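You operate a simulated robot arm through the tools that you are given. There is no shell and no other tool.

You are at the controls of a simulated robot arm. One attempt, no reset.

JOB
Put things in order on the top of the side table. At the end: the white block stands where the yellow finger pad stood; the yellow kit pin stands where the white block stood; the yellow finger pad from the top of the side table stands where the green seal stood; the green seal from the top of the side table stands on top of the change gear; whatever was shut is shut again. Leave all else as you found it, and nothing knocked over.

Only the result counts: the job must be done as asked and must still hold three seconds after the hand-in. Knocking over, shifting, dropping, spilling or breaking anything else fails it. A push-on lid holds only when it is set on centred and level and pressed home; a screw cap is set on level and turned clockwise until tight.

ROBOT AND FRAMES
A 6-joint arm with a two-finger gripper, fixed in place. Base frame: the origin is on the floor under the middle of its stand, x ahead of it, y to its left, z up; the work surface is at about z = 823. Units: mm, degrees, N and s.
With the tool pointing down near the work surface it reaches from about 120 to 680 mm from the base axis. Its first joint turns from -66.0 to 66.0 degrees. Payload 2.45 kg.
The TCP is the grasp point between the finger pads, 30 mm short of the fingertips. In the tool frame z runs along the fingers and y along their closing line. The gripper opens to 106 mm; its body begins 79 mm behind the TCP.
Orientation is that of the tool frame in the base frame, as [roll, pitch, yaw] about the fixed x, y, z axes, in that order (R = Rz(yaw) Ry(pitch) Rx(roll)). With the fingers straight down and closing along the base's y, the tool's x points along the base's -x, its y along +y and its z along -z.

CONTROLS
- The arm moves only by the tool move_arm. Its argument "series" is a list that holds one entry, the list of rows, each a list of 7 numbers: the turn, a rotation vector about the tool's x, y, z in degrees, then the shift along the tool's x, y, z in mm, then the gripper command, from -1 (shut) to 1 (fully open), values between in proportion. In form: [[[wx, wy, wz, tx, ty, tz, jaw], ...]]. A call has 1 to 20 rows; each row is the pose to reach, as a shift and turn from the pose commanded when the call began, along the tool's axes at that moment. Each row takes 0.2 s and may step no farther than 50 mm and 8.6 degrees from the row before; otherwise, or with a gripper value out of range, the whole call is refused. Where a pose cannot be reached the arm comes as near as it can. A force on the tool above 40 N (or 10 N above the force at the start of the call, whichever is more), or a blocked arm, ends the call early, and 0.2 s more pass. The fingers move at their own pace (about 153 mm/s each) and stop on an object; they squeeze with about 30 N. The grip force told is the motor's: it shows also when the fingers shut on nothing. Time passes only in rows, and 0.2 s behind the last, so rows that repeat a pose let the fingers close. It gives the time, the measured TCP pose, the force on the tool (base axes), the opening and the grip force at its end, in the units of the frame above (readings bear some noise), with the torque about the TCP (base axes, N m) and any sound that the robot's microphone picked up.
- Cameras (640 x 400 px; columns grow to the right, rows downward): "scene" is fixed at [53.1, 409.7, 1398.1]; the picture's right is [-0.80, -0.60, 0.00], its down [-0.37, 0.49, -0.79] and it looks along [0.48, -0.63, -0.61] (base axes); focal length 322 px, centre (320, 200). "wrist" rides on the gripper at [76, -2, -106] in the tool frame; the picture's right is [0.02, 1.00, 0.00], its down [-0.78, 0.02, -0.62] and it looks along [-0.62, 0.01, 0.78] (tool axes); focal length 247 px, centre (320, 200). There is no depth. A picture from a camera that has moved, and an enlarged one, comes with that camera's place and axes in the base frame and with its lens.
- grab_frame(camera): a new picture of that camera. No time passes.
- close_up(camera, box): a new picture of the part [left, top, right, bottom] of that camera's present view, enlarged. No time passes.
- finish_job(): hands the job in; it is judged then, once.

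Nothing tells you positions but the pictures and the camera data. Unless the task says otherwise, let go and move clear before handing in.

The tools are called after "Call:" as a command line: name --argument value ..., lists and objects as JSON in quotes. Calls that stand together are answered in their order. move_arm: Moves the arm, as the interface text tells. Its arguments: {"type":"object","properties":{"series":{"type":"array","items":{"type":"array","items":{"type":"array","items":{"type":"number"}}}}},"required":["series"]} The other tools are called the same way: grab_frame (camera) takes a picture; close_up (camera, box) takes an enlarged picture of a part of a camera's view; finish_job () hands the job in.

At the start:

```text
time_s: 0.0
tool_pos: [360.8, 36.0, 1103.5]
ee_rot: [-180.0, 0.1, 179.9]
contact_force: [-0.5, 0.2, -0.7]
ft_torque: [-0.02, 0.02, 0.02]
opening: 106.1
finger_force: 0.1
```

scene: 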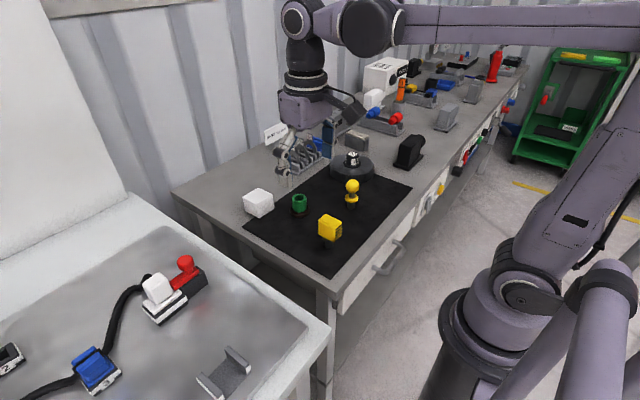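
wrist: 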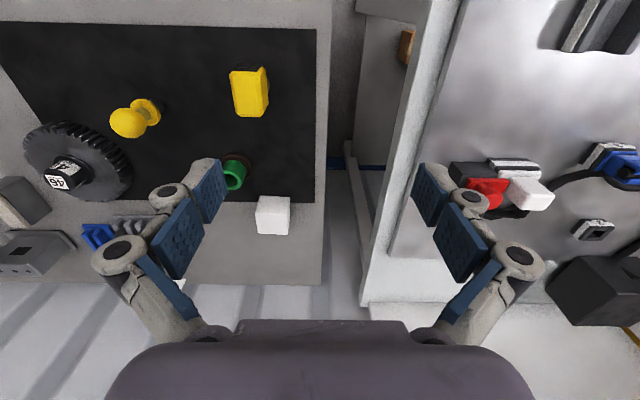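

I see a side table with a black mat carrying a yellow finger pad, a yellow kit pin, a green seal, a change gear, and a white block at the edge. I'll look closer before moving.

Call:
close_up --camera "scene" --box '[220, 120, 440, 260]'

Call:
close_up --camera "wrist" --box '[0, 0, 340, 260]'

Call:
close_up --camera "scene" --box '[340, 30, 540, 200]'

```text
2.86 times, centred on (330, 190) of scene
camera zoom: at [53.1, 409.7, 1398.1], right [-0.8, -0.6, 0.0], down [-0.37, 0.49, -0.79], along [0.48, -0.63, -0.61], focal length 921 px, centre (291, 229)
```

zoom: 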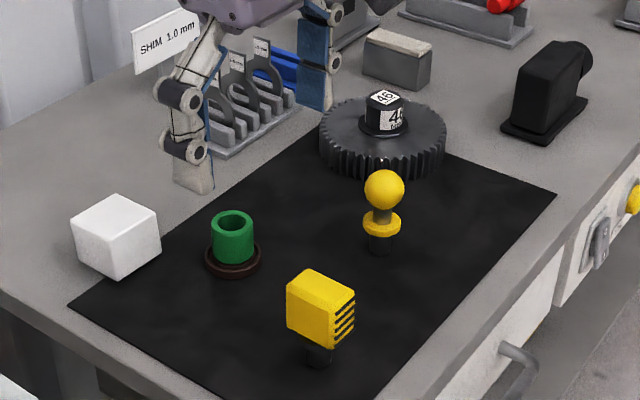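

```text
1.54 times, centred on (170, 130) of wrist
camera zoom: at [282.9, 34.8, 1209.1], right [-0.02, 1.0, 0.0], down [0.78, 0.02, 0.62], along [0.62, 0.01, -0.78], focal length 380 px, centre (551, 308)
```

zoom: 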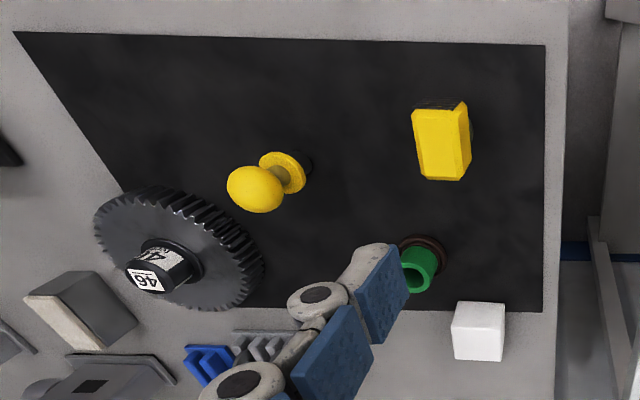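

```text
2.35 times, centred on (440, 115) of scene
camera zoom: at [53.1, 409.7, 1398.1], right [-0.8, -0.6, 0.0], down [-0.37, 0.49, -0.79], along [0.48, -0.63, -0.61], focal length 759 px, centre (38, 400)
```

zoom: 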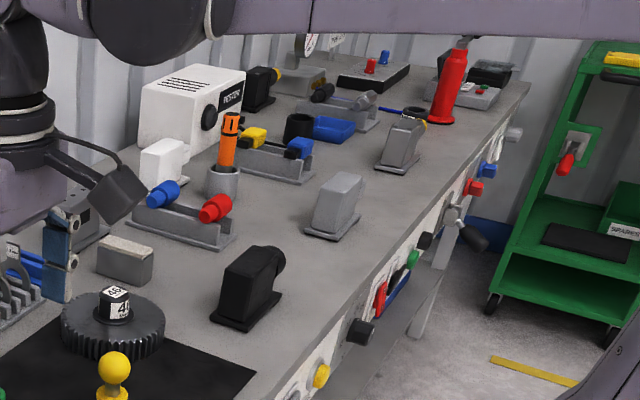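

The main objects sit around the mat. I want to inspect the other areas, such as the drawer fronts and the other table, for look-alikes before deciding what is the kit pin.

Call:
close_up --camera "scene" --box '[280, 160, 400, 260]'

Call:
close_up --camera "scene" --box '[320, 140, 520, 300]'

Call:
close_up --camera "scene" --box '[0, 220, 320, 400]'

Call:
close_up --camera "scene" --box '[480, 30, 640, 160]'

Call:
close_up --camera "wrist" --box '[330, 0, 640, 350]'

```text
4.00 times, centred on (340, 210) of scene
camera zoom: at [53.1, 409.7, 1398.1], right [-0.8, -0.6, 0.0], down [-0.37, 0.49, -0.79], along [0.48, -0.63, -0.61], focal length 1290 px, centre (240, 160)
```

zoom: 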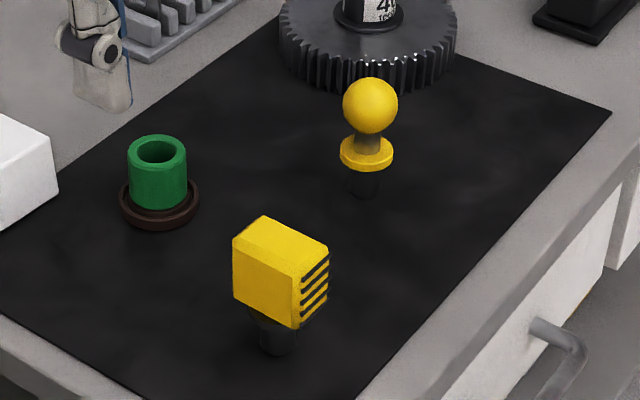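

```text
2.50 times, centred on (420, 220) of scene
camera zoom: at [53.1, 409.7, 1398.1], right [-0.8, -0.6, 0.0], down [-0.37, 0.49, -0.79], along [0.48, -0.63, -0.61], focal length 806 px, centre (70, 150)
```

zoom: 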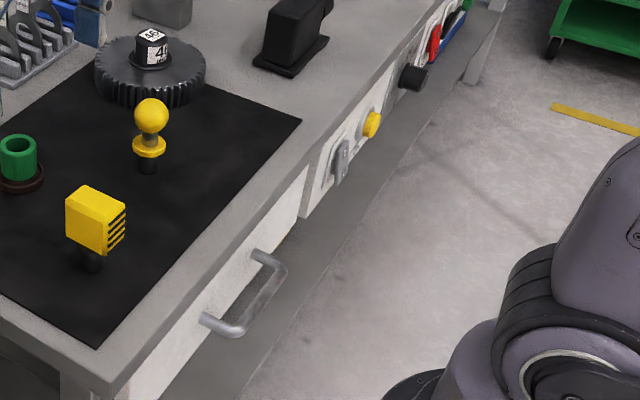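

```text
2.00 times, centred on (160, 310) of scene
camera zoom: at [53.1, 409.7, 1398.1], right [-0.8, -0.6, 0.0], down [-0.37, 0.49, -0.79], along [0.48, -0.63, -0.61], focal length 645 px, centre (640, -20)
```

zoom: 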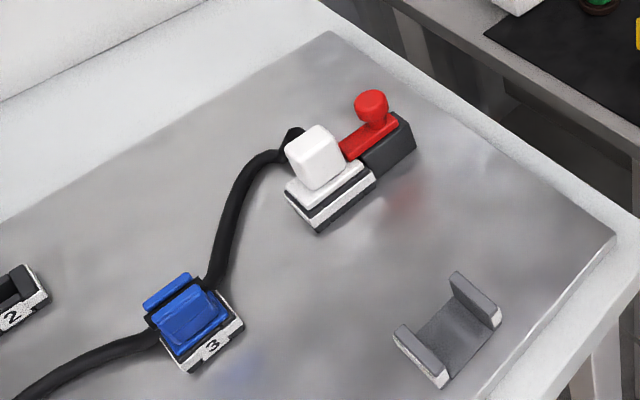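

```text
3.08 times, centred on (560, 95) of scene
camera zoom: at [53.1, 409.7, 1398.1], right [-0.8, -0.6, 0.0], down [-0.37, 0.49, -0.79], along [0.48, -0.63, -0.61], focal length 992 px, centre (-418, 523)
```

zoom: 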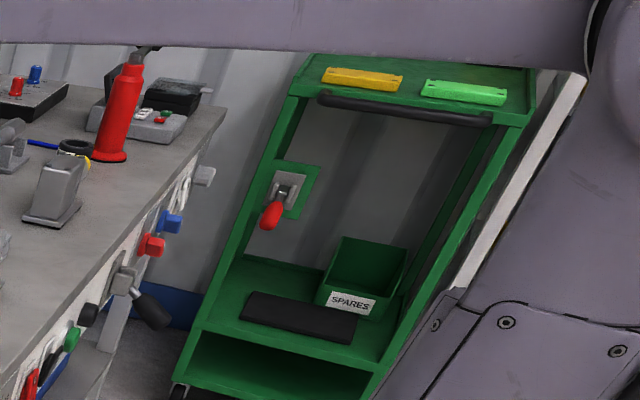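

```text
1.14 times, centred on (485, 175) of wrist
camera zoom: at [282.9, 34.8, 1209.1], right [-0.02, 1.0, 0.0], down [0.78, 0.02, 0.62], along [0.62, 0.01, -0.78], focal length 282 px, centre (131, 229)
```

zoom: 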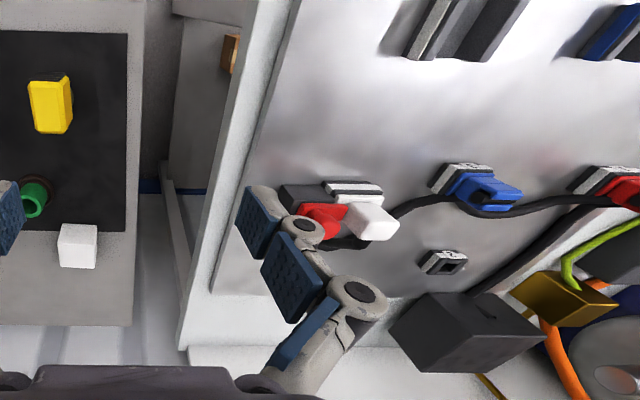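

I put the seal at about (518, -109), the finger pad at about (374, -49), the ball-headed yellow pin at about (414, -210), the white block at about (618, -49) and the gear near (510, -365). I'll move the wrist camera over the mat to check these.

Call:
move_arm --series '[[[0, 0, 0, 0, -40, 0, 1], [0, 0, 0, 10, -80, 0, 1], [0, 0, 0, 20, -120, 0, 1], [0, 0, 0, 30, -160, 0, 1], [0, 0, 0, 40, -200, 0, 1], [0, 0, 0, 40, -200, 0, 1]]]'

Call:
grab_frame --camera "wrist"

Call:
grab_frame --camera "scene"

```text
time_s: 1.4
tool_pos: [323.5, -165.7, 1103.9]
ee_rot: [180.0, 0.0, 180.0]
contact_force: [0.5, -1.0, 0.8]
ft_torque: [0.0, 0.01, -0.02]
opening: 106.0
finger_force: 0.1
```

```text
taken
camera wrist: at [243.8, -166.3, 1209.7], right [-0.02, 1.0, 0.0], down [0.78, 0.02, 0.62], along [0.62, 0.01, -0.78], focal length 247 px, centre (320, 200)
```

wrist: 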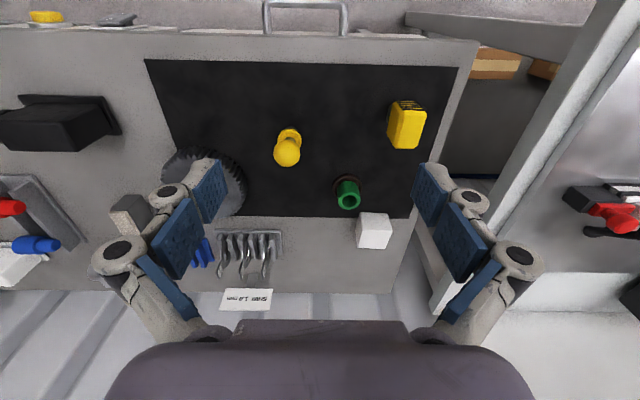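

```text
taken
```

scene: 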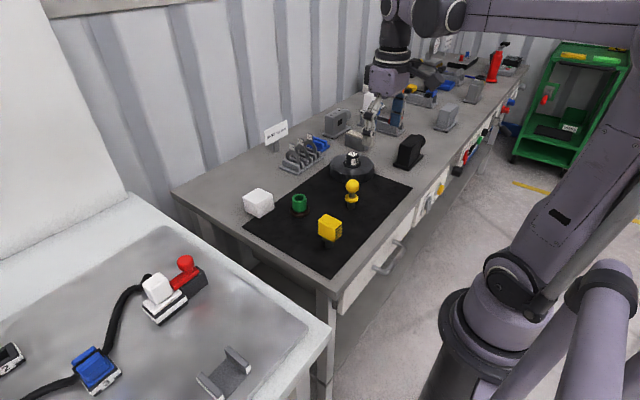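

The mat layout is confirmed, and there is a drawer handle under the mat edge. I'll enlarge several parts of this view to identify the items and check the drawer.

Call:
close_up --camera "wrist" --box '[240, 80, 440, 260]'

Call:
close_up --camera "wrist" --box '[0, 0, 640, 60]'

Call:
close_up --camera "scene" --box '[240, 120, 440, 250]'

Call:
close_up --camera "scene" --box '[320, 220, 460, 330]'

```text
2.22 times, centred on (340, 170) of wrist
camera zoom: at [243.8, -166.3, 1209.7], right [-0.02, 1.0, 0.0], down [0.78, 0.02, 0.62], along [0.62, 0.01, -0.78], focal length 549 px, centre (276, 267)
```

zoom: 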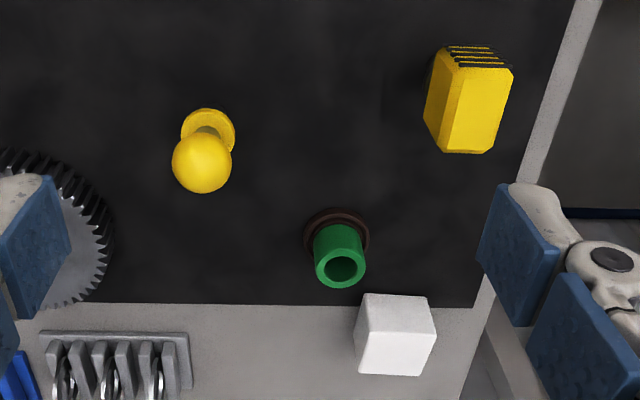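

```text
1.00 times, centred on (320, 30) of wrist (not enlarged: the box is as wide or as high as the picture)
camera zoom: at [243.8, -166.3, 1209.7], right [-0.02, 1.0, 0.0], down [0.78, 0.02, 0.62], along [0.62, 0.01, -0.78], focal length 247 px, centre (320, 370)
```

zoom: 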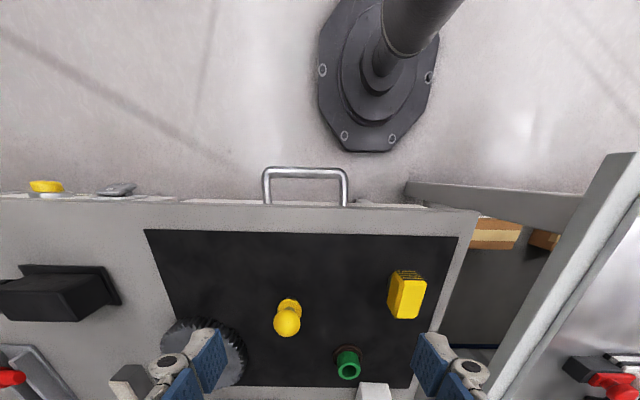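

```text
3.08 times, centred on (340, 185) of scene
camera zoom: at [53.1, 409.6, 1398.1], right [-0.8, -0.6, 0.0], down [-0.37, 0.49, -0.79], along [0.48, -0.63, -0.61], focal length 992 px, centre (258, 246)
```

zoom: 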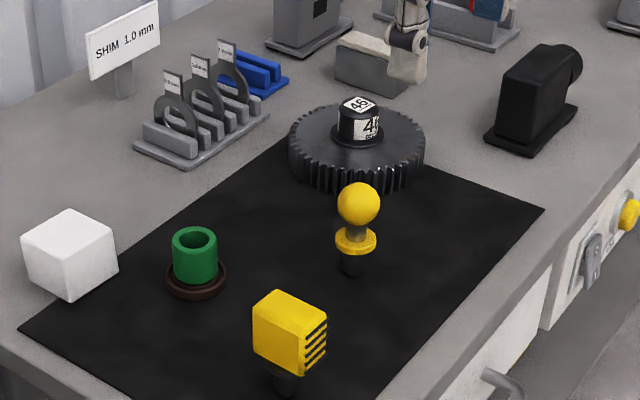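

```text
3.64 times, centred on (390, 275) of scene
camera zoom: at [53.1, 409.6, 1398.1], right [-0.8, -0.6, 0.0], down [-0.37, 0.49, -0.79], along [0.48, -0.63, -0.61], focal length 1173 px, centre (66, -73)
```

zoom: 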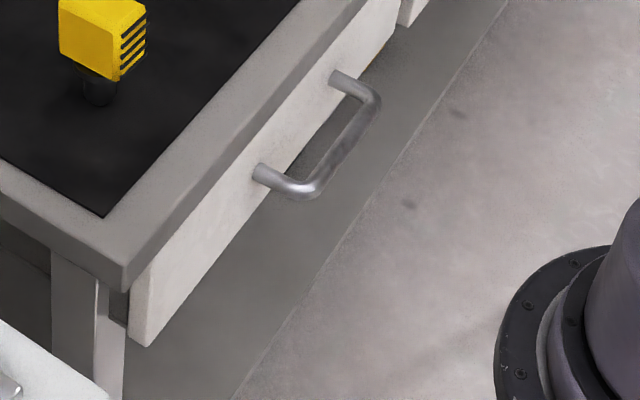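

The ball-headed yellow part is probably the kit pin. The wording "from the top of the side table" suggests the drawer may hold look-alikes, so I want to see the drawer front first, using a lower and closer view of the handle.

Call:
move_arm --series '[[[0, 0, 0, 24, -5, 40, 1], [0, 0, 0, 48, -10, 80, 1], [0, 0, 0, 72, -15, 120, 1], [0, 0, 0, 96, -20, 160, 1], [0, 0, 0, 120, -25, 200, 1], [0, 0, 0, 120, -25, 200, 1]]]'

Call:
grab_frame --camera "wrist"

Call:
close_up --camera "wrist" --box '[0, 0, 640, 60]'

Call:
grab_frame --camera "scene"

```text
time_s: 2.8
tool_pos: [203.3, -192.1, 902.5]
ee_rot: [-180.0, 0.0, -180.0]
contact_force: [0.2, 0.1, 0.6]
ft_torque: [-0.01, -0.03, 0.02]
opening: 106.2
finger_force: 0.1
```

```text
taken
camera wrist: at [126.4, -192.2, 1008.8], right [-0.02, 1.0, 0.0], down [0.78, 0.02, 0.62], along [0.62, 0.01, -0.78], focal length 247 px, centre (320, 200)
```

wrist: 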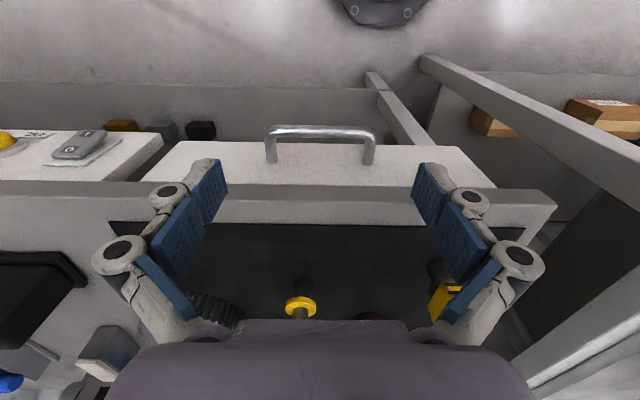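

```text
1.00 times, centred on (320, 30) of wrist (not enlarged: the box is as wide or as high as the picture)
camera zoom: at [126.4, -192.2, 1008.8], right [-0.02, 1.0, 0.0], down [0.78, 0.02, 0.62], along [0.62, 0.01, -0.78], focal length 247 px, centre (320, 370)
```

zoom: 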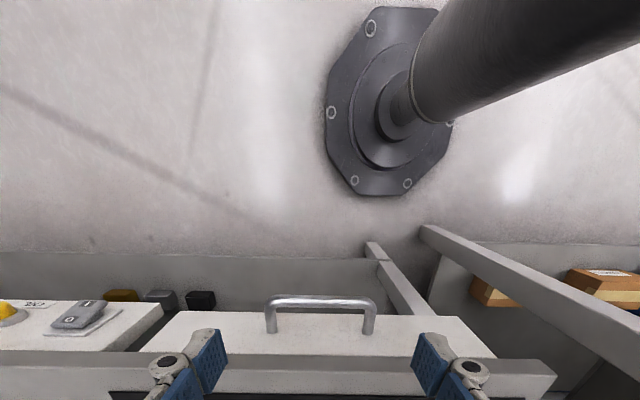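

```text
taken
```

scene: 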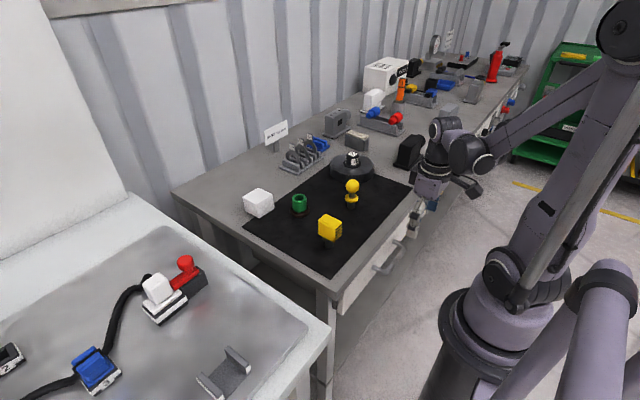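

The drawer front and handle are in clear view, and the drawer looks shut. I'll zoom in to measure the handle.

Call:
close_up --camera "wrist" --box '[220, 100, 420, 225]'

Call:
close_up --camera "wrist" --box '[130, 120, 330, 245]'

Call:
close_up --camera "scene" --box '[320, 130, 520, 310]'

```text
3.20 times, centred on (320, 162) of wrist
camera zoom: at [126.4, -192.2, 1008.8], right [-0.02, 1.0, 0.0], down [0.78, 0.02, 0.62], along [0.62, 0.01, -0.78], focal length 790 px, centre (320, 320)
```

zoom: 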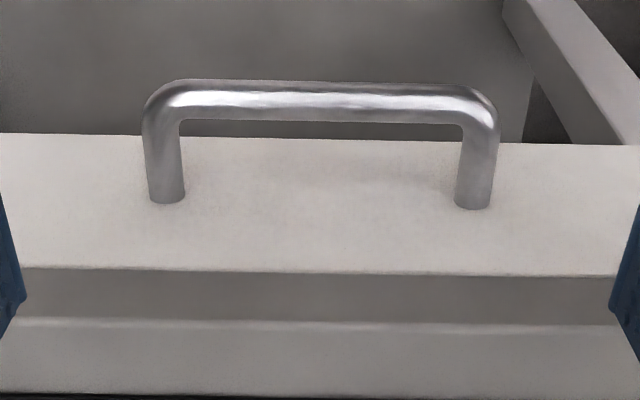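

```text
3.20 times, centred on (230, 182) of wrist
camera zoom: at [126.4, -192.2, 1008.8], right [-0.02, 1.0, 0.0], down [0.78, 0.02, 0.62], along [0.62, 0.01, -0.78], focal length 790 px, centre (608, 256)
```

zoom: 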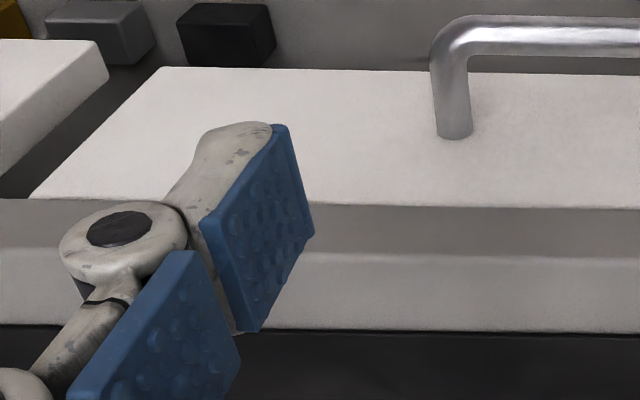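

```text
2.22 times, centred on (420, 220) of scene
camera zoom: at [53.1, 409.7, 1398.1], right [-0.8, -0.6, 0.0], down [-0.37, 0.49, -0.79], along [0.48, -0.63, -0.61], focal length 717 px, centre (98, 156)
```

zoom: 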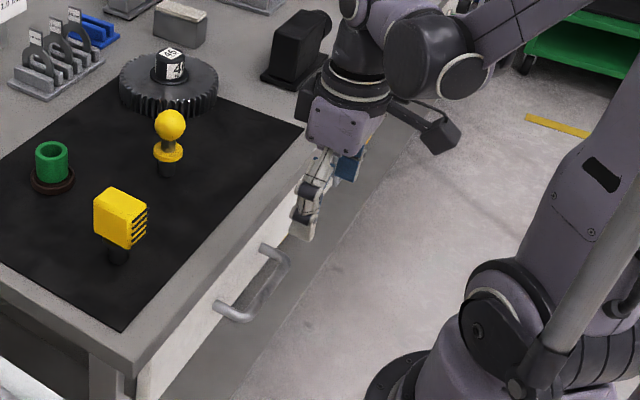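

The handle bar is about 14 mm thick at x≈243, z≈733, running from y≈-251 to -129, and the drawer face is at x≈284. To grip it from above I'll turn the hand so it closes along x, and half close the jaws.

Call:
move_arm --series '[[[0, 0, 8, 0, 0, 0, 0.5], [0, 0, 16, 0, 0, 0, 0], [0, 0, 24, 0, 0, 0, -0.2], [0, 0, 32, 0, 0, 0, -0.25], [0, 0, 40, 0, 0, 0, -0.25], [0, 0, 48, 0, 0, 0, -0.25], [0, 0, 56, 0, 0, 0, -0.25], [0, 0, 64, 0, 0, 0, -0.25], [0, 0, 72, 0, 0, 0, -0.25], [0, 0, 80, 0, 0, 0, -0.25], [0, 0, 88, 0, 0, 0, -0.25], [0, 0, 90, 0, 0, 0, -0.25], [0, 0, 90, 0, 0, 0, -0.25]]]'

Call:
grab_frame --camera "wrist"

Call:
close_up --camera "scene" --box '[360, 90, 520, 290]'

```text
time_s: 5.6
tool_pos: [199.9, -188.8, 903.2]
ee_rot: [180.0, -0.1, 89.9]
contact_force: [-0.3, 0.7, -0.3]
ft_torque: [0.0, 0.0, -0.01]
opening: 39.8
finger_force: 0.1
```

```text
taken
camera wrist: at [197.2, -111.2, 1008.7], right [1.0, 0.02, 0.0], down [0.02, -0.78, 0.62], along [0.01, -0.62, -0.78], focal length 247 px, centre (320, 200)
```

wrist: 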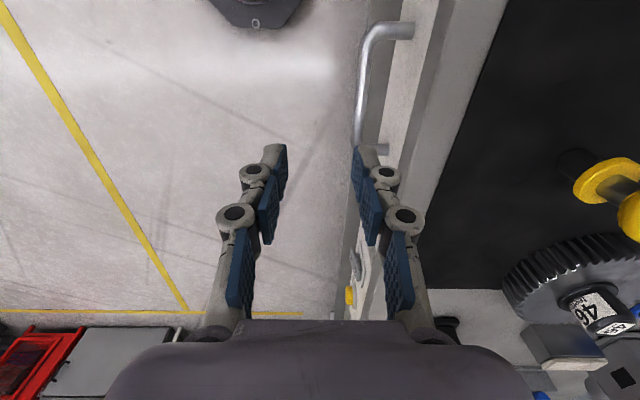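

```text
2.00 times, centred on (440, 190) of scene
camera zoom: at [53.1, 409.7, 1398.1], right [-0.8, -0.6, 0.0], down [-0.37, 0.49, -0.79], along [0.48, -0.63, -0.61], focal length 645 px, centre (80, 220)
```

zoom: 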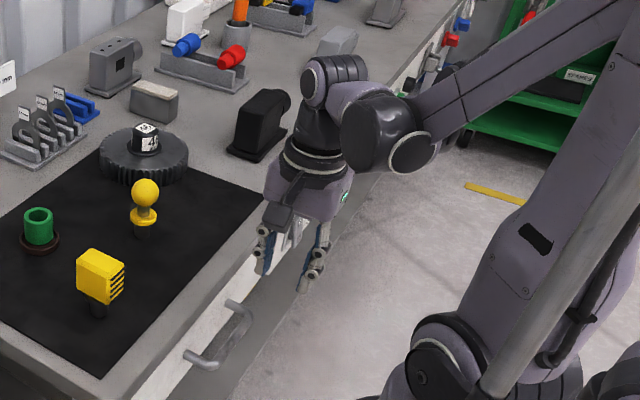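

The hand is turned and the fingers are on either side in x. I'll tilt it 30° so the fingers point forward and down, then lower to just short of the handle bar.

Call:
move_arm --series '[[[-7.5, 0, 0, 0, 0, 0, -0.38], [-15, 0, 0, 0, 0, 0, -0.38], [-22.5, 0, 0, 0, 0, 0, -0.38], [-30, 0, 0, 0, 0, 0, -0.38], [-30, 0, 0, -1, 2, 35, -0.38], [-30, 0, 0, -1, 3, 70, -0.38], [-30, 0, 0, -1, 3.7, 100, -0.38], [-30, 0, 0, -1, 3.7, 100, -0.38]]]'

Call:
grab_frame --camera "wrist"

Call:
close_up --camera "scene" --box '[360, 170, 460, 300]'

```text
time_s: 7.4
tool_pos: [210.2, -197.0, 871.2]
ee_rot: [150.0, 0.0, 90.0]
contact_force: [1.0, -0.5, -0.1]
ft_torque: [0.01, -0.01, 0.0]
opening: 32.7
finger_force: 0.0
out of reach, approached as far as the arm can: row 4, 5, 6, 7, 8
```

```text
taken
camera wrist: at [155.4, -119.3, 962.2], right [0.87, 0.02, 0.5], down [-0.3, -0.78, 0.55], along [0.4, -0.62, -0.67], focal length 247 px, centre (320, 200)
```

wrist: 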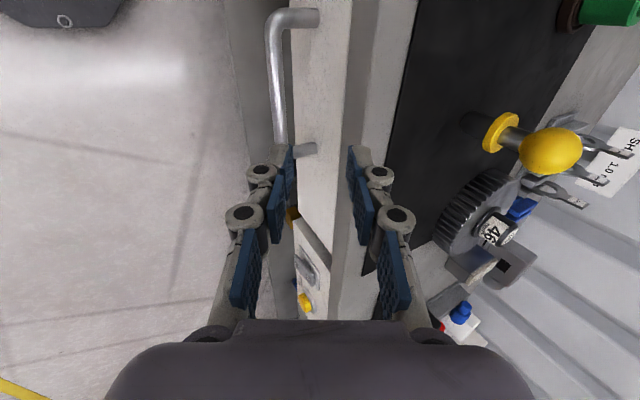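

```text
3.08 times, centred on (410, 235) of scene
camera zoom: at [53.1, 409.7, 1398.1], right [-0.8, -0.6, 0.0], down [-0.37, 0.49, -0.79], along [0.48, -0.63, -0.61], focal length 992 px, centre (43, 92)
```

zoom: 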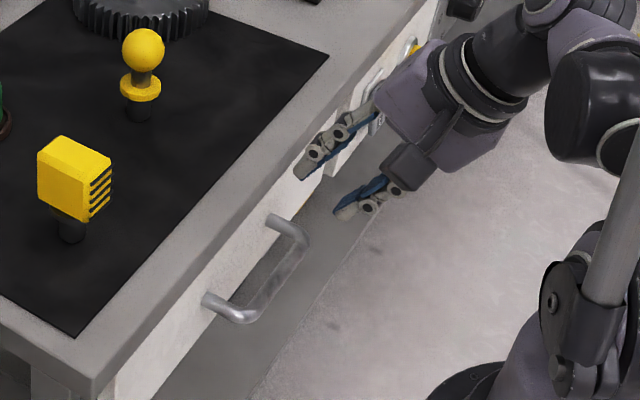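

Tilting 30° this close to the base is out of reach, so I'll undo the tilt and yaw. I'll hook the bar from behind with closed fingers at a small tilt instead.

Call:
move_arm --series '[[[7.5, 0, 0, 0, 12.5, -21.6, -0.38], [15, 0, 0, 0, 25, -43.3, -0.38], [22.5, 0, 0, 0, 37.5, -65, -0.38], [30, 0, 0, 0, 50, -86.6, -0.38], [30, 0, 0, 0, 50, -86.6, -0.38]]]'

```text
time_s: 8.6
tool_pos: [209.7, -203.1, 971.0]
ee_rot: [-179.9, 0.0, 90.0]
contact_force: [-0.3, -0.1, 0.5]
ft_torque: [0.0, -0.01, 0.0]
opening: 33.0
finger_force: 0.1
```

I'm back upright. Next I yaw back to the original heading with fingers closed, then tilt slightly (10°).

Call:
move_arm --series '[[[0, 0, -8, 0, 0, 0, -1], [0, 0, -16, 2, 0, 0, -1], [0, 0, -24, 4, 0, 0, -1], [0, 0, -32, 6, 0, 0, -1], [0, 0, -40, 8, 0, 0, -1], [0, 0, -48, 10, 0, 0, -1], [0, 0, -56, 12, 0, 0, -1], [0, 0, -64, 12, 0, 0, -1], [0, 0, -72, 12, 0, 0, -1], [0, 0, -80, 12, 0, 0, -1], [0, 0, -88, 12, 0, 0, -1], [0, 0, -90, 12, 0, 0, -1], [0, 0, -90, 12, 0, 0, -1]]]'

Call:
grab_frame --camera "wrist"

Call:
close_up --camera "scene" --box '[360, 90, 520, 290]'

```text
time_s: 11.4
tool_pos: [209.4, -189.5, 967.9]
ee_rot: [179.9, -0.1, -179.9]
contact_force: [0.4, -0.2, -0.5]
ft_torque: [-0.02, 0.0, -0.04]
opening: 0.1
finger_force: 28.9
```

```text
taken
camera wrist: at [131.3, -190.8, 1075.0], right [-0.02, 1.0, 0.0], down [0.78, 0.02, 0.62], along [0.62, 0.01, -0.78], focal length 247 px, centre (320, 200)
```

wrist: 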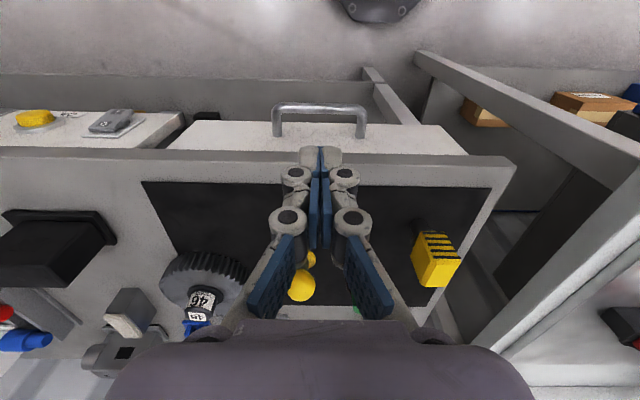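

```text
2.00 times, centred on (440, 190) of scene
camera zoom: at [53.1, 409.7, 1398.1], right [-0.8, -0.6, 0.0], down [-0.37, 0.49, -0.79], along [0.48, -0.63, -0.61], focal length 645 px, centre (80, 220)
```

zoom: 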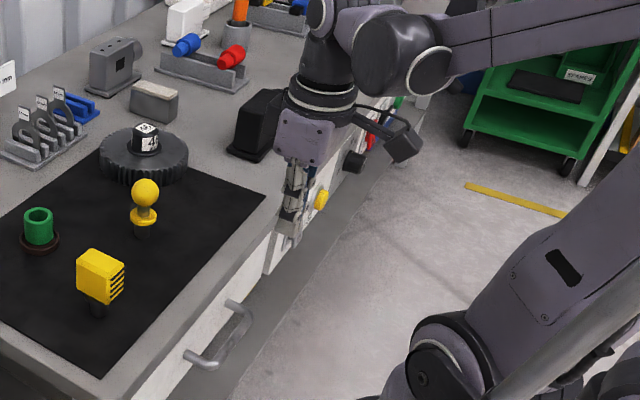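

Fingers are closed and upright at about (209, -190, 968). I'll measure the handle again from this pose.

Call:
close_up --camera "wrist" --box '[220, 80, 420, 205]'

Call:
close_up --camera "scene" --box '[360, 220, 430, 290]'

```text
3.20 times, centred on (320, 142) of wrist
camera zoom: at [131.3, -190.8, 1075.0], right [-0.02, 1.0, 0.0], down [0.78, 0.02, 0.62], along [0.62, 0.01, -0.78], focal length 790 px, centre (320, 384)
```

zoom: 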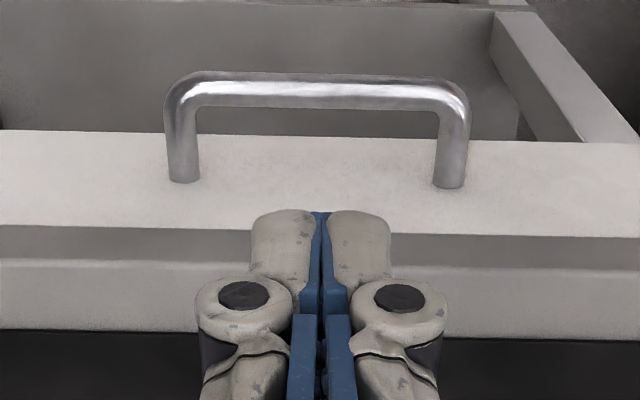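

```text
5.71 times, centred on (395, 255) of scene
camera zoom: at [53.1, 409.7, 1398.1], right [-0.8, -0.6, 0.0], down [-0.37, 0.49, -0.79], along [0.48, -0.63, -0.61], focal length 1843 px, centre (-109, -114)
```

zoom: 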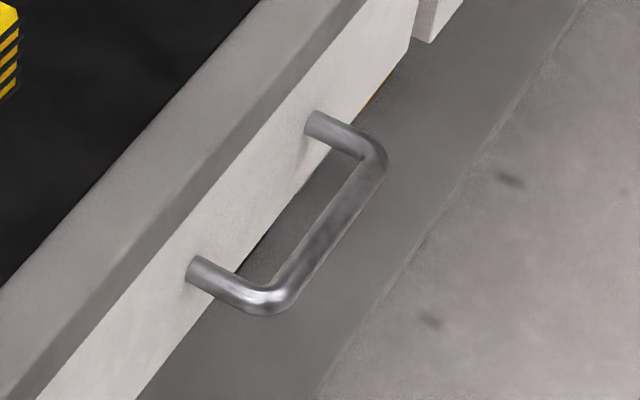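

From two views, the bar axis is at about x=244, z=734, and the gap behind it runs to the drawer face at x≈283. I'll tilt 10° and stop the closed fingertips just above the gap.

Call:
move_arm --series '[[[0, -5, 0, -5, -1.5, 30, -1], [0, -10, 0, -15, -1.5, 70, -1], [0, -10, 0, -28, -1.5, 105, -1], [0, -10, 0, -40, -1.5, 135, -1], [0, -10, 0, -40, -1.5, 135, -1], [0, -10, 0, -40, -1.5, 135, -1]]]'

Call:
grab_frame --camera "wrist"

Call:
close_up --camera "scene" --box '[350, 190, 450, 290]'

```text
time_s: 12.8
tool_pos: [249.5, -191.2, 834.7]
ee_rot: [180.0, 9.9, 180.0]
contact_force: [-0.1, -0.1, 0.3]
ft_torque: [0.02, 0.0, 0.0]
opening: 0.0
finger_force: 28.4
```

```text
taken
camera wrist: at [155.1, -191.8, 926.1], right [-0.02, 1.0, 0.0], down [0.66, 0.02, 0.75], along [0.75, 0.01, -0.66], focal length 247 px, centre (320, 200)
```

wrist: 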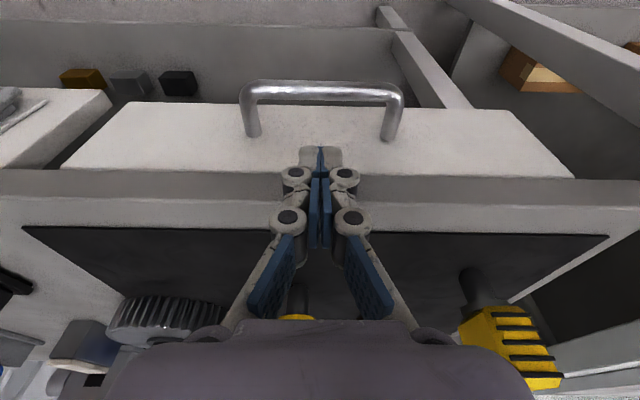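

```text
4.00 times, centred on (400, 240) of scene
camera zoom: at [53.1, 409.7, 1398.1], right [-0.8, -0.6, 0.0], down [-0.37, 0.49, -0.79], along [0.48, -0.63, -0.61], focal length 1290 px, centre (0, 40)
```

zoom: 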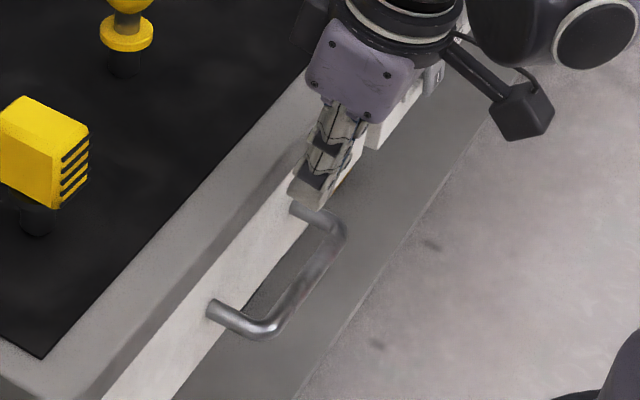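

The fingers hang straight above the space behind the bar. I'll slide down along the tool axis into the gap in slow steps.

Call:
move_arm --series '[[[0, 0, 0, 0, 0, 15, -1], [0, 0, 0, 0, 0, 30, -1], [0, 0, 0, 0, 0, 42, -1], [0, 0, 0, 0, 0, 52, -1], [0, 0, 0, 0, 0, 60, -1], [0, 0, 0, 0, 0, 68, -1], [0, 0, 0, 0, 0, 75, -1], [0, 0, 0, 0, 0, 80, -1], [0, 0, 0, 0, 0, 84, -1], [0, 0, 0, 0, 0, 84, -1]]]'

Call:
grab_frame --camera "wrist"

Call:
close_up --camera "scene" --box '[350, 190, 450, 290]'

```text
time_s: 13.8
tool_pos: [266.2, -201.8, 812.4]
ee_rot: [179.6, 8.8, 179.9]
contact_force: [-4.1, -0.6, -2.2]
ft_torque: [0.0, 0.11, 0.0]
opening: 0.0
finger_force: 28.7
out of reach, approached as far as the arm can: row 1, 2, 3, 4, 5
stopped in row 5: the force on the tool passed its limit at 52 N (the readings are from after the stop); the commanded pose is now the measured one
```

```text
taken
camera wrist: at [172.2, -203.4, 906.1], right [-0.02, 1.0, 0.0], down [0.68, 0.01, 0.73], along [0.73, 0.02, -0.68], focal length 247 px, centre (320, 200)
```

wrist: 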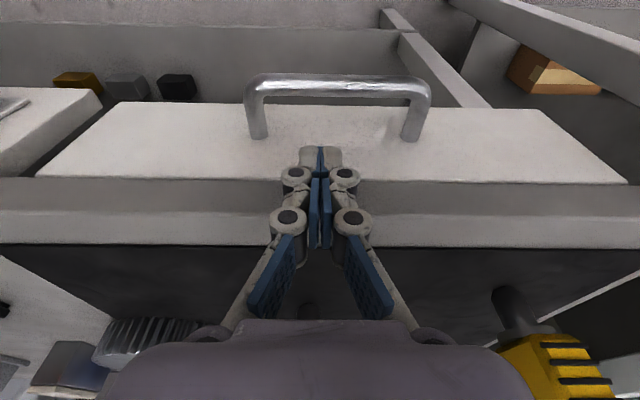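

```text
4.00 times, centred on (400, 240) of scene
camera zoom: at [53.0, 409.6, 1398.1], right [-0.8, -0.6, 0.0], down [-0.37, 0.49, -0.79], along [0.48, -0.63, -0.61], focal length 1290 px, centre (0, 40)
```

zoom: 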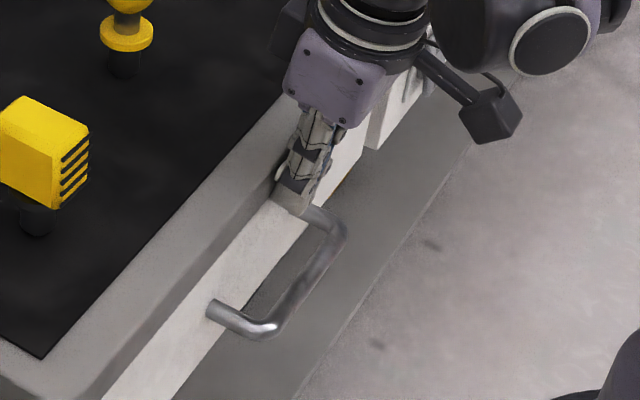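

The arm can't get that low in front of the table: it ran out of reach at z≈812 and leaned lightly on the table edge. I'll back off, check that nothing moved, and survey the rest from above instead.

Call:
move_arm --series '[[[0, 0, 0, 10, 0, -1.6, -1], [0, 0, 0, 20, 0, -10, -1], [0, 0, 0, 15, 0, -50, -1], [0, 5, 0, 8, 0, -95, -1], [0, 9, 0, 0, 0, -140, -1], [0, 9, 0, 0, 0, -185, -1], [0, 9, 0, 0, 0, -225, -1], [0, 9, 0, 0, 0, -225, 0]]]'

Call:
grab_frame --camera "wrist"

Call:
grab_frame --camera "scene"

```text
time_s: 15.7
tool_pos: [231.3, -206.7, 1038.9]
ee_rot: [179.7, -0.1, -180.0]
contact_force: [-0.7, 0.3, -0.3]
ft_torque: [0.01, 0.02, 0.01]
opening: 53.0
finger_force: 0.1
out of reach, approached as far as the arm can: row 1
```

```text
taken
camera wrist: at [153.9, -207.0, 1144.0], right [-0.02, 1.0, 0.01], down [0.78, 0.01, 0.62], along [0.62, 0.02, -0.78], focal length 247 px, centre (320, 200)
```

wrist: 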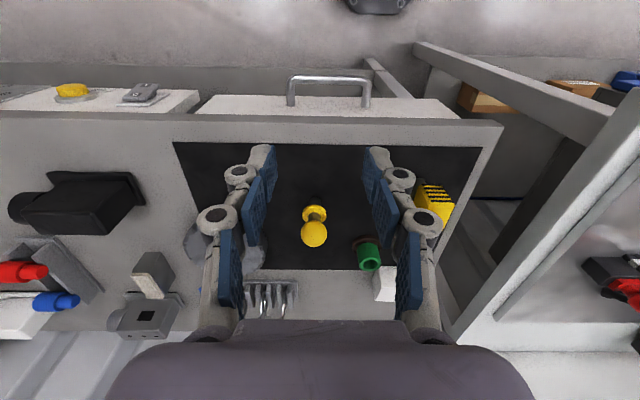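

```text
taken
```

scene: 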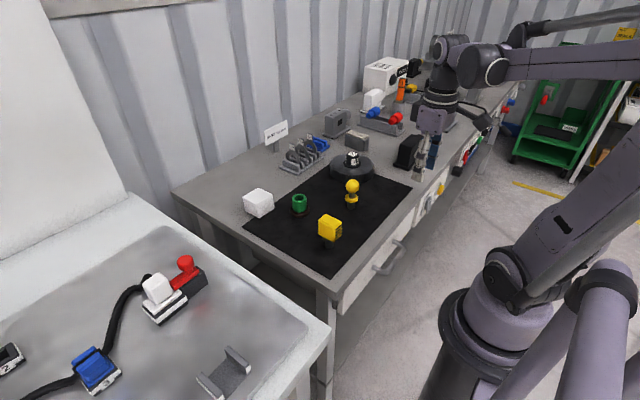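

Nothing moved. I'll survey the left table from above for anything shut or any look-alike parts.

Call:
move_arm --series '[[[0, 0, 0, -10, 30, -30, 0], [0, 0, 0, -20, 70, -50, 0], [0, 0, 0, -30, 110, -70, 0], [0, 0, 0, -40, 150, -90, 0], [0, 0, 0, -50, 190, -105, 0], [0, 0, 0, -60, 230, -110, 0], [0, 0, 0, -65, 270, -110, 0], [0, 0, 0, -70, 310, -110, 0], [0, 0, 0, -70, 350, -110, 0], [0, 0, 0, -70, 390, -110, 0], [0, 0, 0, -70, 430, -110, 0], [0, 0, 0, -70, 430, -110, 0]]]'

Call:
grab_frame --camera "wrist"

Call:
close_up --camera "wrist" --box '[0, 0, 640, 60]'

Call:
grab_frame --camera "scene"

Call:
close_up --camera "scene" --box '[0, 0, 60, 400]'

```text
time_s: 18.2
tool_pos: [300.8, 225.5, 1144.8]
ee_rot: [179.8, 0.0, 180.0]
contact_force: [-0.1, 0.7, -0.3]
ft_torque: [0.02, 0.05, -0.01]
opening: 52.9
finger_force: 0.0
```

```text
taken
camera wrist: at [223.1, 224.9, 1251.5], right [-0.02, 1.0, 0.01], down [0.78, 0.01, 0.62], along [0.62, 0.02, -0.78], focal length 247 px, centre (320, 200)
```

wrist: 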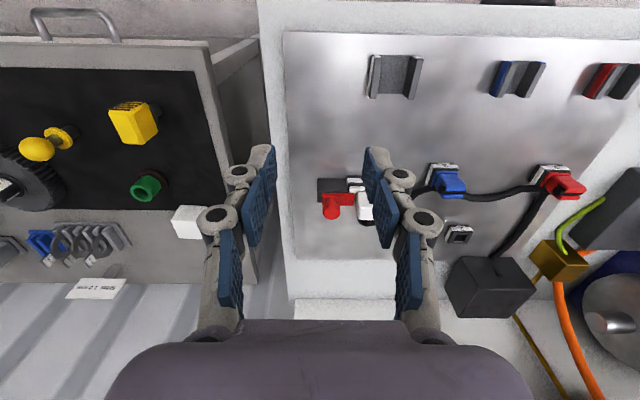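

```text
1.00 times, centred on (320, 30) of wrist (not enlarged: the box is as wide or as high as the picture)
camera zoom: at [223.1, 224.9, 1251.5], right [-0.02, 1.0, 0.01], down [0.78, 0.01, 0.62], along [0.62, 0.02, -0.78], focal length 247 px, centre (320, 370)
```

zoom: 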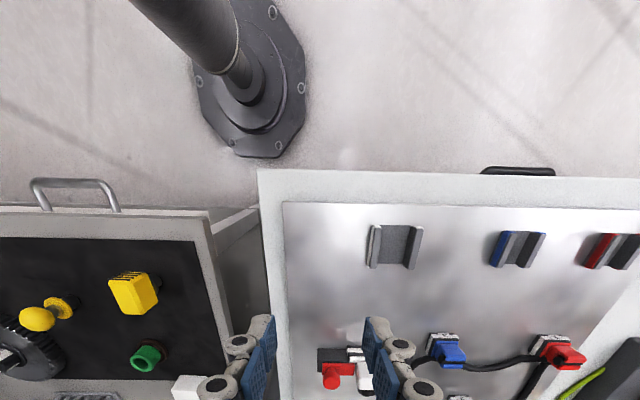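

```text
taken
```

scene: 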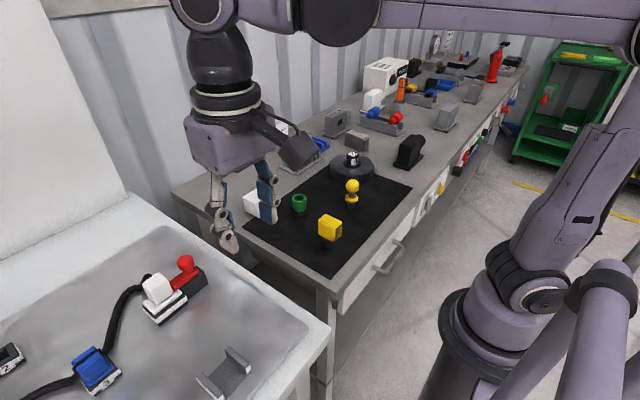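

```text
1.00 times, centred on (30, 200) of scene (not enlarged: the box is as wide or as high as the picture)
camera zoom: at [53.1, 409.7, 1398.1], right [-0.8, -0.6, 0.0], down [-0.37, 0.49, -0.79], along [0.48, -0.63, -0.61], focal length 322 px, centre (610, 200)
```

zoom: 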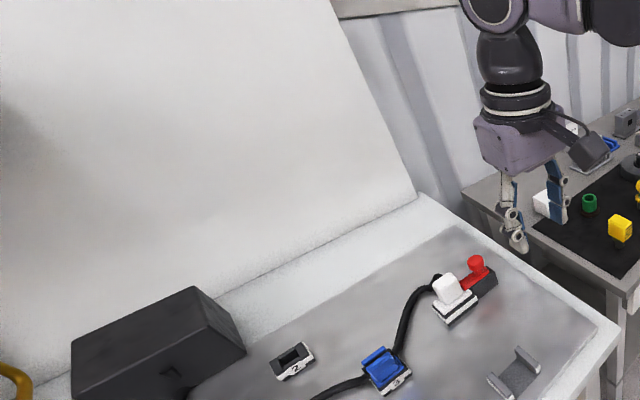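

The left station shows only plugs and cradles, with no lids. Before deciding on the drawer, I'll check whether the arm can get low enough in front of the table at all with the tool vertical.

Call:
move_arm --series '[[[0, 0, 0, 5, -45, 0, -1], [0, 0, 0, 15, -90, 0, -1], [0, 0, 0, 30, -135, 0, -1], [0, 0, 0, 45, -180, 0, -1], [0, 0, 0, 60, -225, 0, -1], [0, 0, 0, 75, -270, 0, -1], [0, 0, 0, 85, -315, 0, -1], [0, 0, 0, 88, -360, 10, -1], [0, 0, 0, 88, -400, 30, -1], [0, 0, 0, 88, -415, 70, -1], [0, 0, 0, 88, -415, 110, -1], [0, 0, 0, 88, -415, 150, -1], [0, 0, 0, 88, -415, 190, -1], [0, 0, 0, 88, -415, 230, -1], [0, 0, 0, 88, -415, 270, -1], [0, 0, 0, 88, -415, 310, -1], [0, 0, 0, 88, -415, 335, -1], [0, 0, 0, 88, -415, 335, -1]]]'

```text
time_s: 22.1
tool_pos: [216.0, -191.0, 820.3]
ee_rot: [179.7, -0.2, -180.0]
contact_force: [0.1, -0.8, -0.1]
ft_torque: [0.02, 0.0, 0.0]
opening: 0.0
finger_force: 28.9
out of reach, approached as far as the arm can: row 17, 18
```

With the tool vertical the arm bottoms out at z≈820 here, so the drawer handle at z≈734 cannot be worked. The drawer stays shut, and the ball-headed part is the kit pin. I'll go back over the mat to measure everything precisely.

Call:
move_arm --series '[[[0, 0, 0, 0, 0, -40, -1], [0, 0, 0, 0, 0, -80, -1], [0, 0, 0, 0, 0, -125, -1], [0, 0, 0, -10, 0, -170, -1], [0, 0, 0, -30, 0, -210, -1], [0, 0, 0, -60, 0, -245, -1], [0, 0, 0, -95, 10, -270, -1], [0, 0, 0, -130, 25, -280, -1], [0, 0, 0, -164, 41, -280, -1], [0, 0, 0, -164, 41, -280, -1]]]'

Call:
grab_frame --camera "wrist"

Call:
close_up --camera "scene" --box '[230, 130, 390, 250]'

```text
time_s: 24.2
tool_pos: [380.3, -149.4, 1101.7]
ee_rot: [179.8, 0.0, 179.9]
contact_force: [1.1, 1.2, -0.4]
ft_torque: [-0.01, -0.01, -0.01]
opening: 0.3
finger_force: 28.7
```

```text
taken
camera wrist: at [303.2, -150.6, 1207.9], right [-0.02, 1.0, 0.01], down [0.78, 0.01, 0.62], along [0.62, 0.02, -0.78], focal length 247 px, centre (320, 200)
```

wrist: 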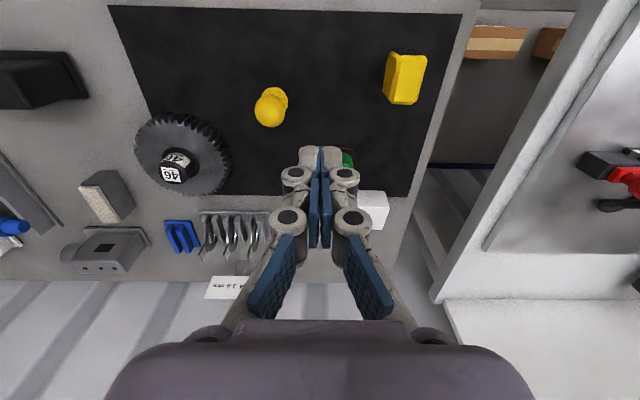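

```text
3.33 times, centred on (310, 190) of scene
camera zoom: at [53.1, 409.7, 1398.1], right [-0.8, -0.6, 0.0], down [-0.37, 0.49, -0.79], along [0.48, -0.63, -0.61], focal length 1075 px, centre (353, 233)
```

zoom: 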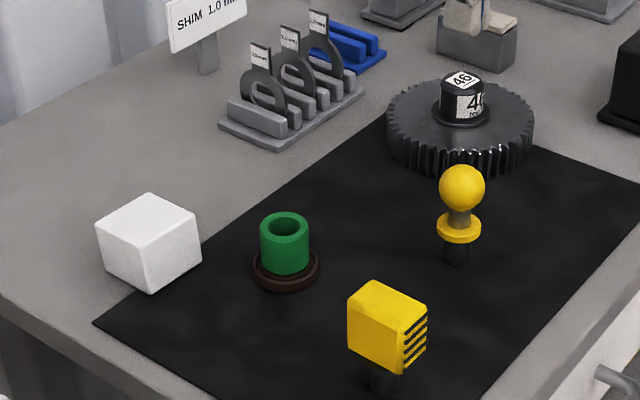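

I have a good view here. I'll zoom on each part to measure it.

Call:
close_up --camera "wrist" --box '[120, 70, 300, 210]'

Call:
close_up --camera "wrist" --box '[340, 20, 460, 120]'

Call:
close_up --camera "scene" --box '[235, 170, 315, 230]'

Call:
close_up --camera "scene" --box '[320, 140, 400, 210]'

Call:
close_up --camera "scene" --box '[300, 200, 360, 250]'

```text
2.86 times, centred on (210, 140) of wrist
camera zoom: at [303.2, -150.6, 1207.9], right [-0.02, 1.0, 0.01], down [0.78, 0.01, 0.62], along [0.62, 0.02, -0.78], focal length 706 px, centre (634, 371)
```

zoom: 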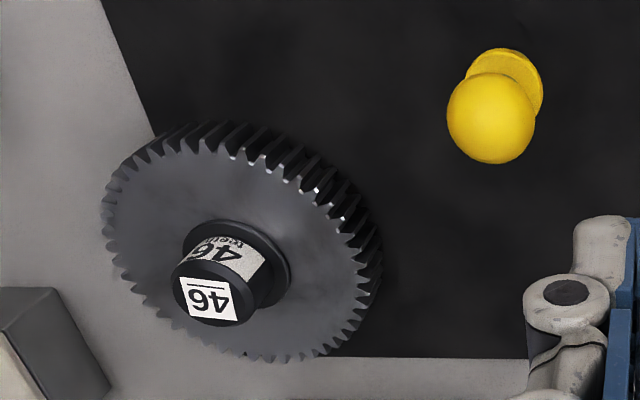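

```text
4.00 times, centred on (400, 70) of wrist
camera zoom: at [303.2, -150.6, 1207.9], right [-0.02, 1.0, 0.01], down [0.78, 0.01, 0.62], along [0.62, 0.02, -0.78], focal length 988 px, centre (0, 720)
```

zoom: 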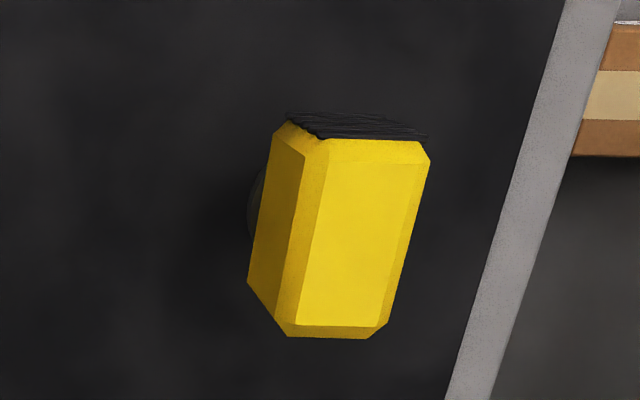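

```text
6.67 times, centred on (275, 200) of scene
camera zoom: at [53.1, 409.7, 1398.1], right [-0.8, -0.6, 0.0], down [-0.37, 0.49, -0.79], along [0.48, -0.63, -0.61], focal length 2150 px, centre (620, 200)
```

zoom: 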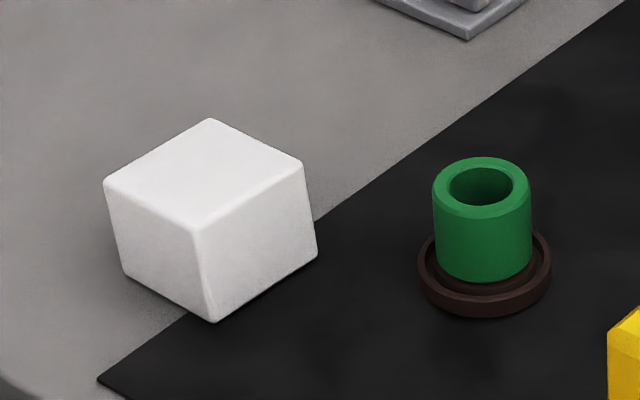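

```text
5.71 times, centred on (360, 175) of scene
camera zoom: at [53.1, 409.7, 1398.1], right [-0.8, -0.6, 0.0], down [-0.37, 0.49, -0.79], along [0.48, -0.63, -0.61], focal length 1843 px, centre (91, 343)
```

zoom: 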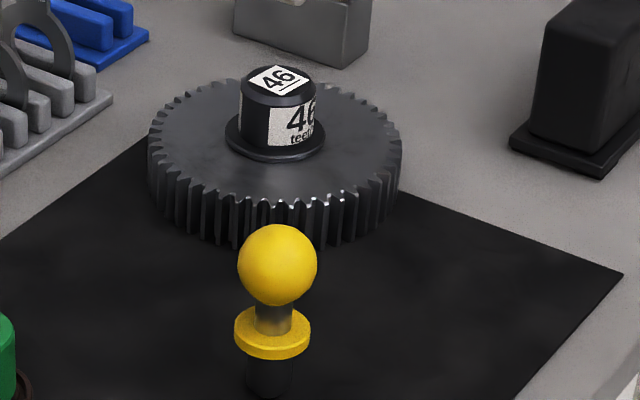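

```text
8.00 times, centred on (330, 225) of scene
camera zoom: at [53.1, 409.7, 1398.1], right [-0.8, -0.6, 0.0], down [-0.37, 0.49, -0.79], along [0.48, -0.63, -0.61], focal length 2580 px, centre (240, 0)
```

zoom: 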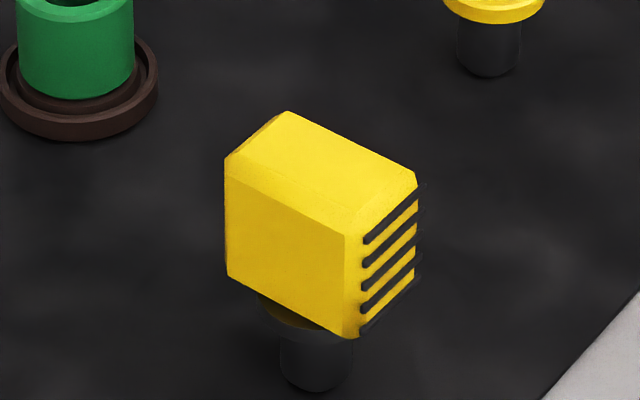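

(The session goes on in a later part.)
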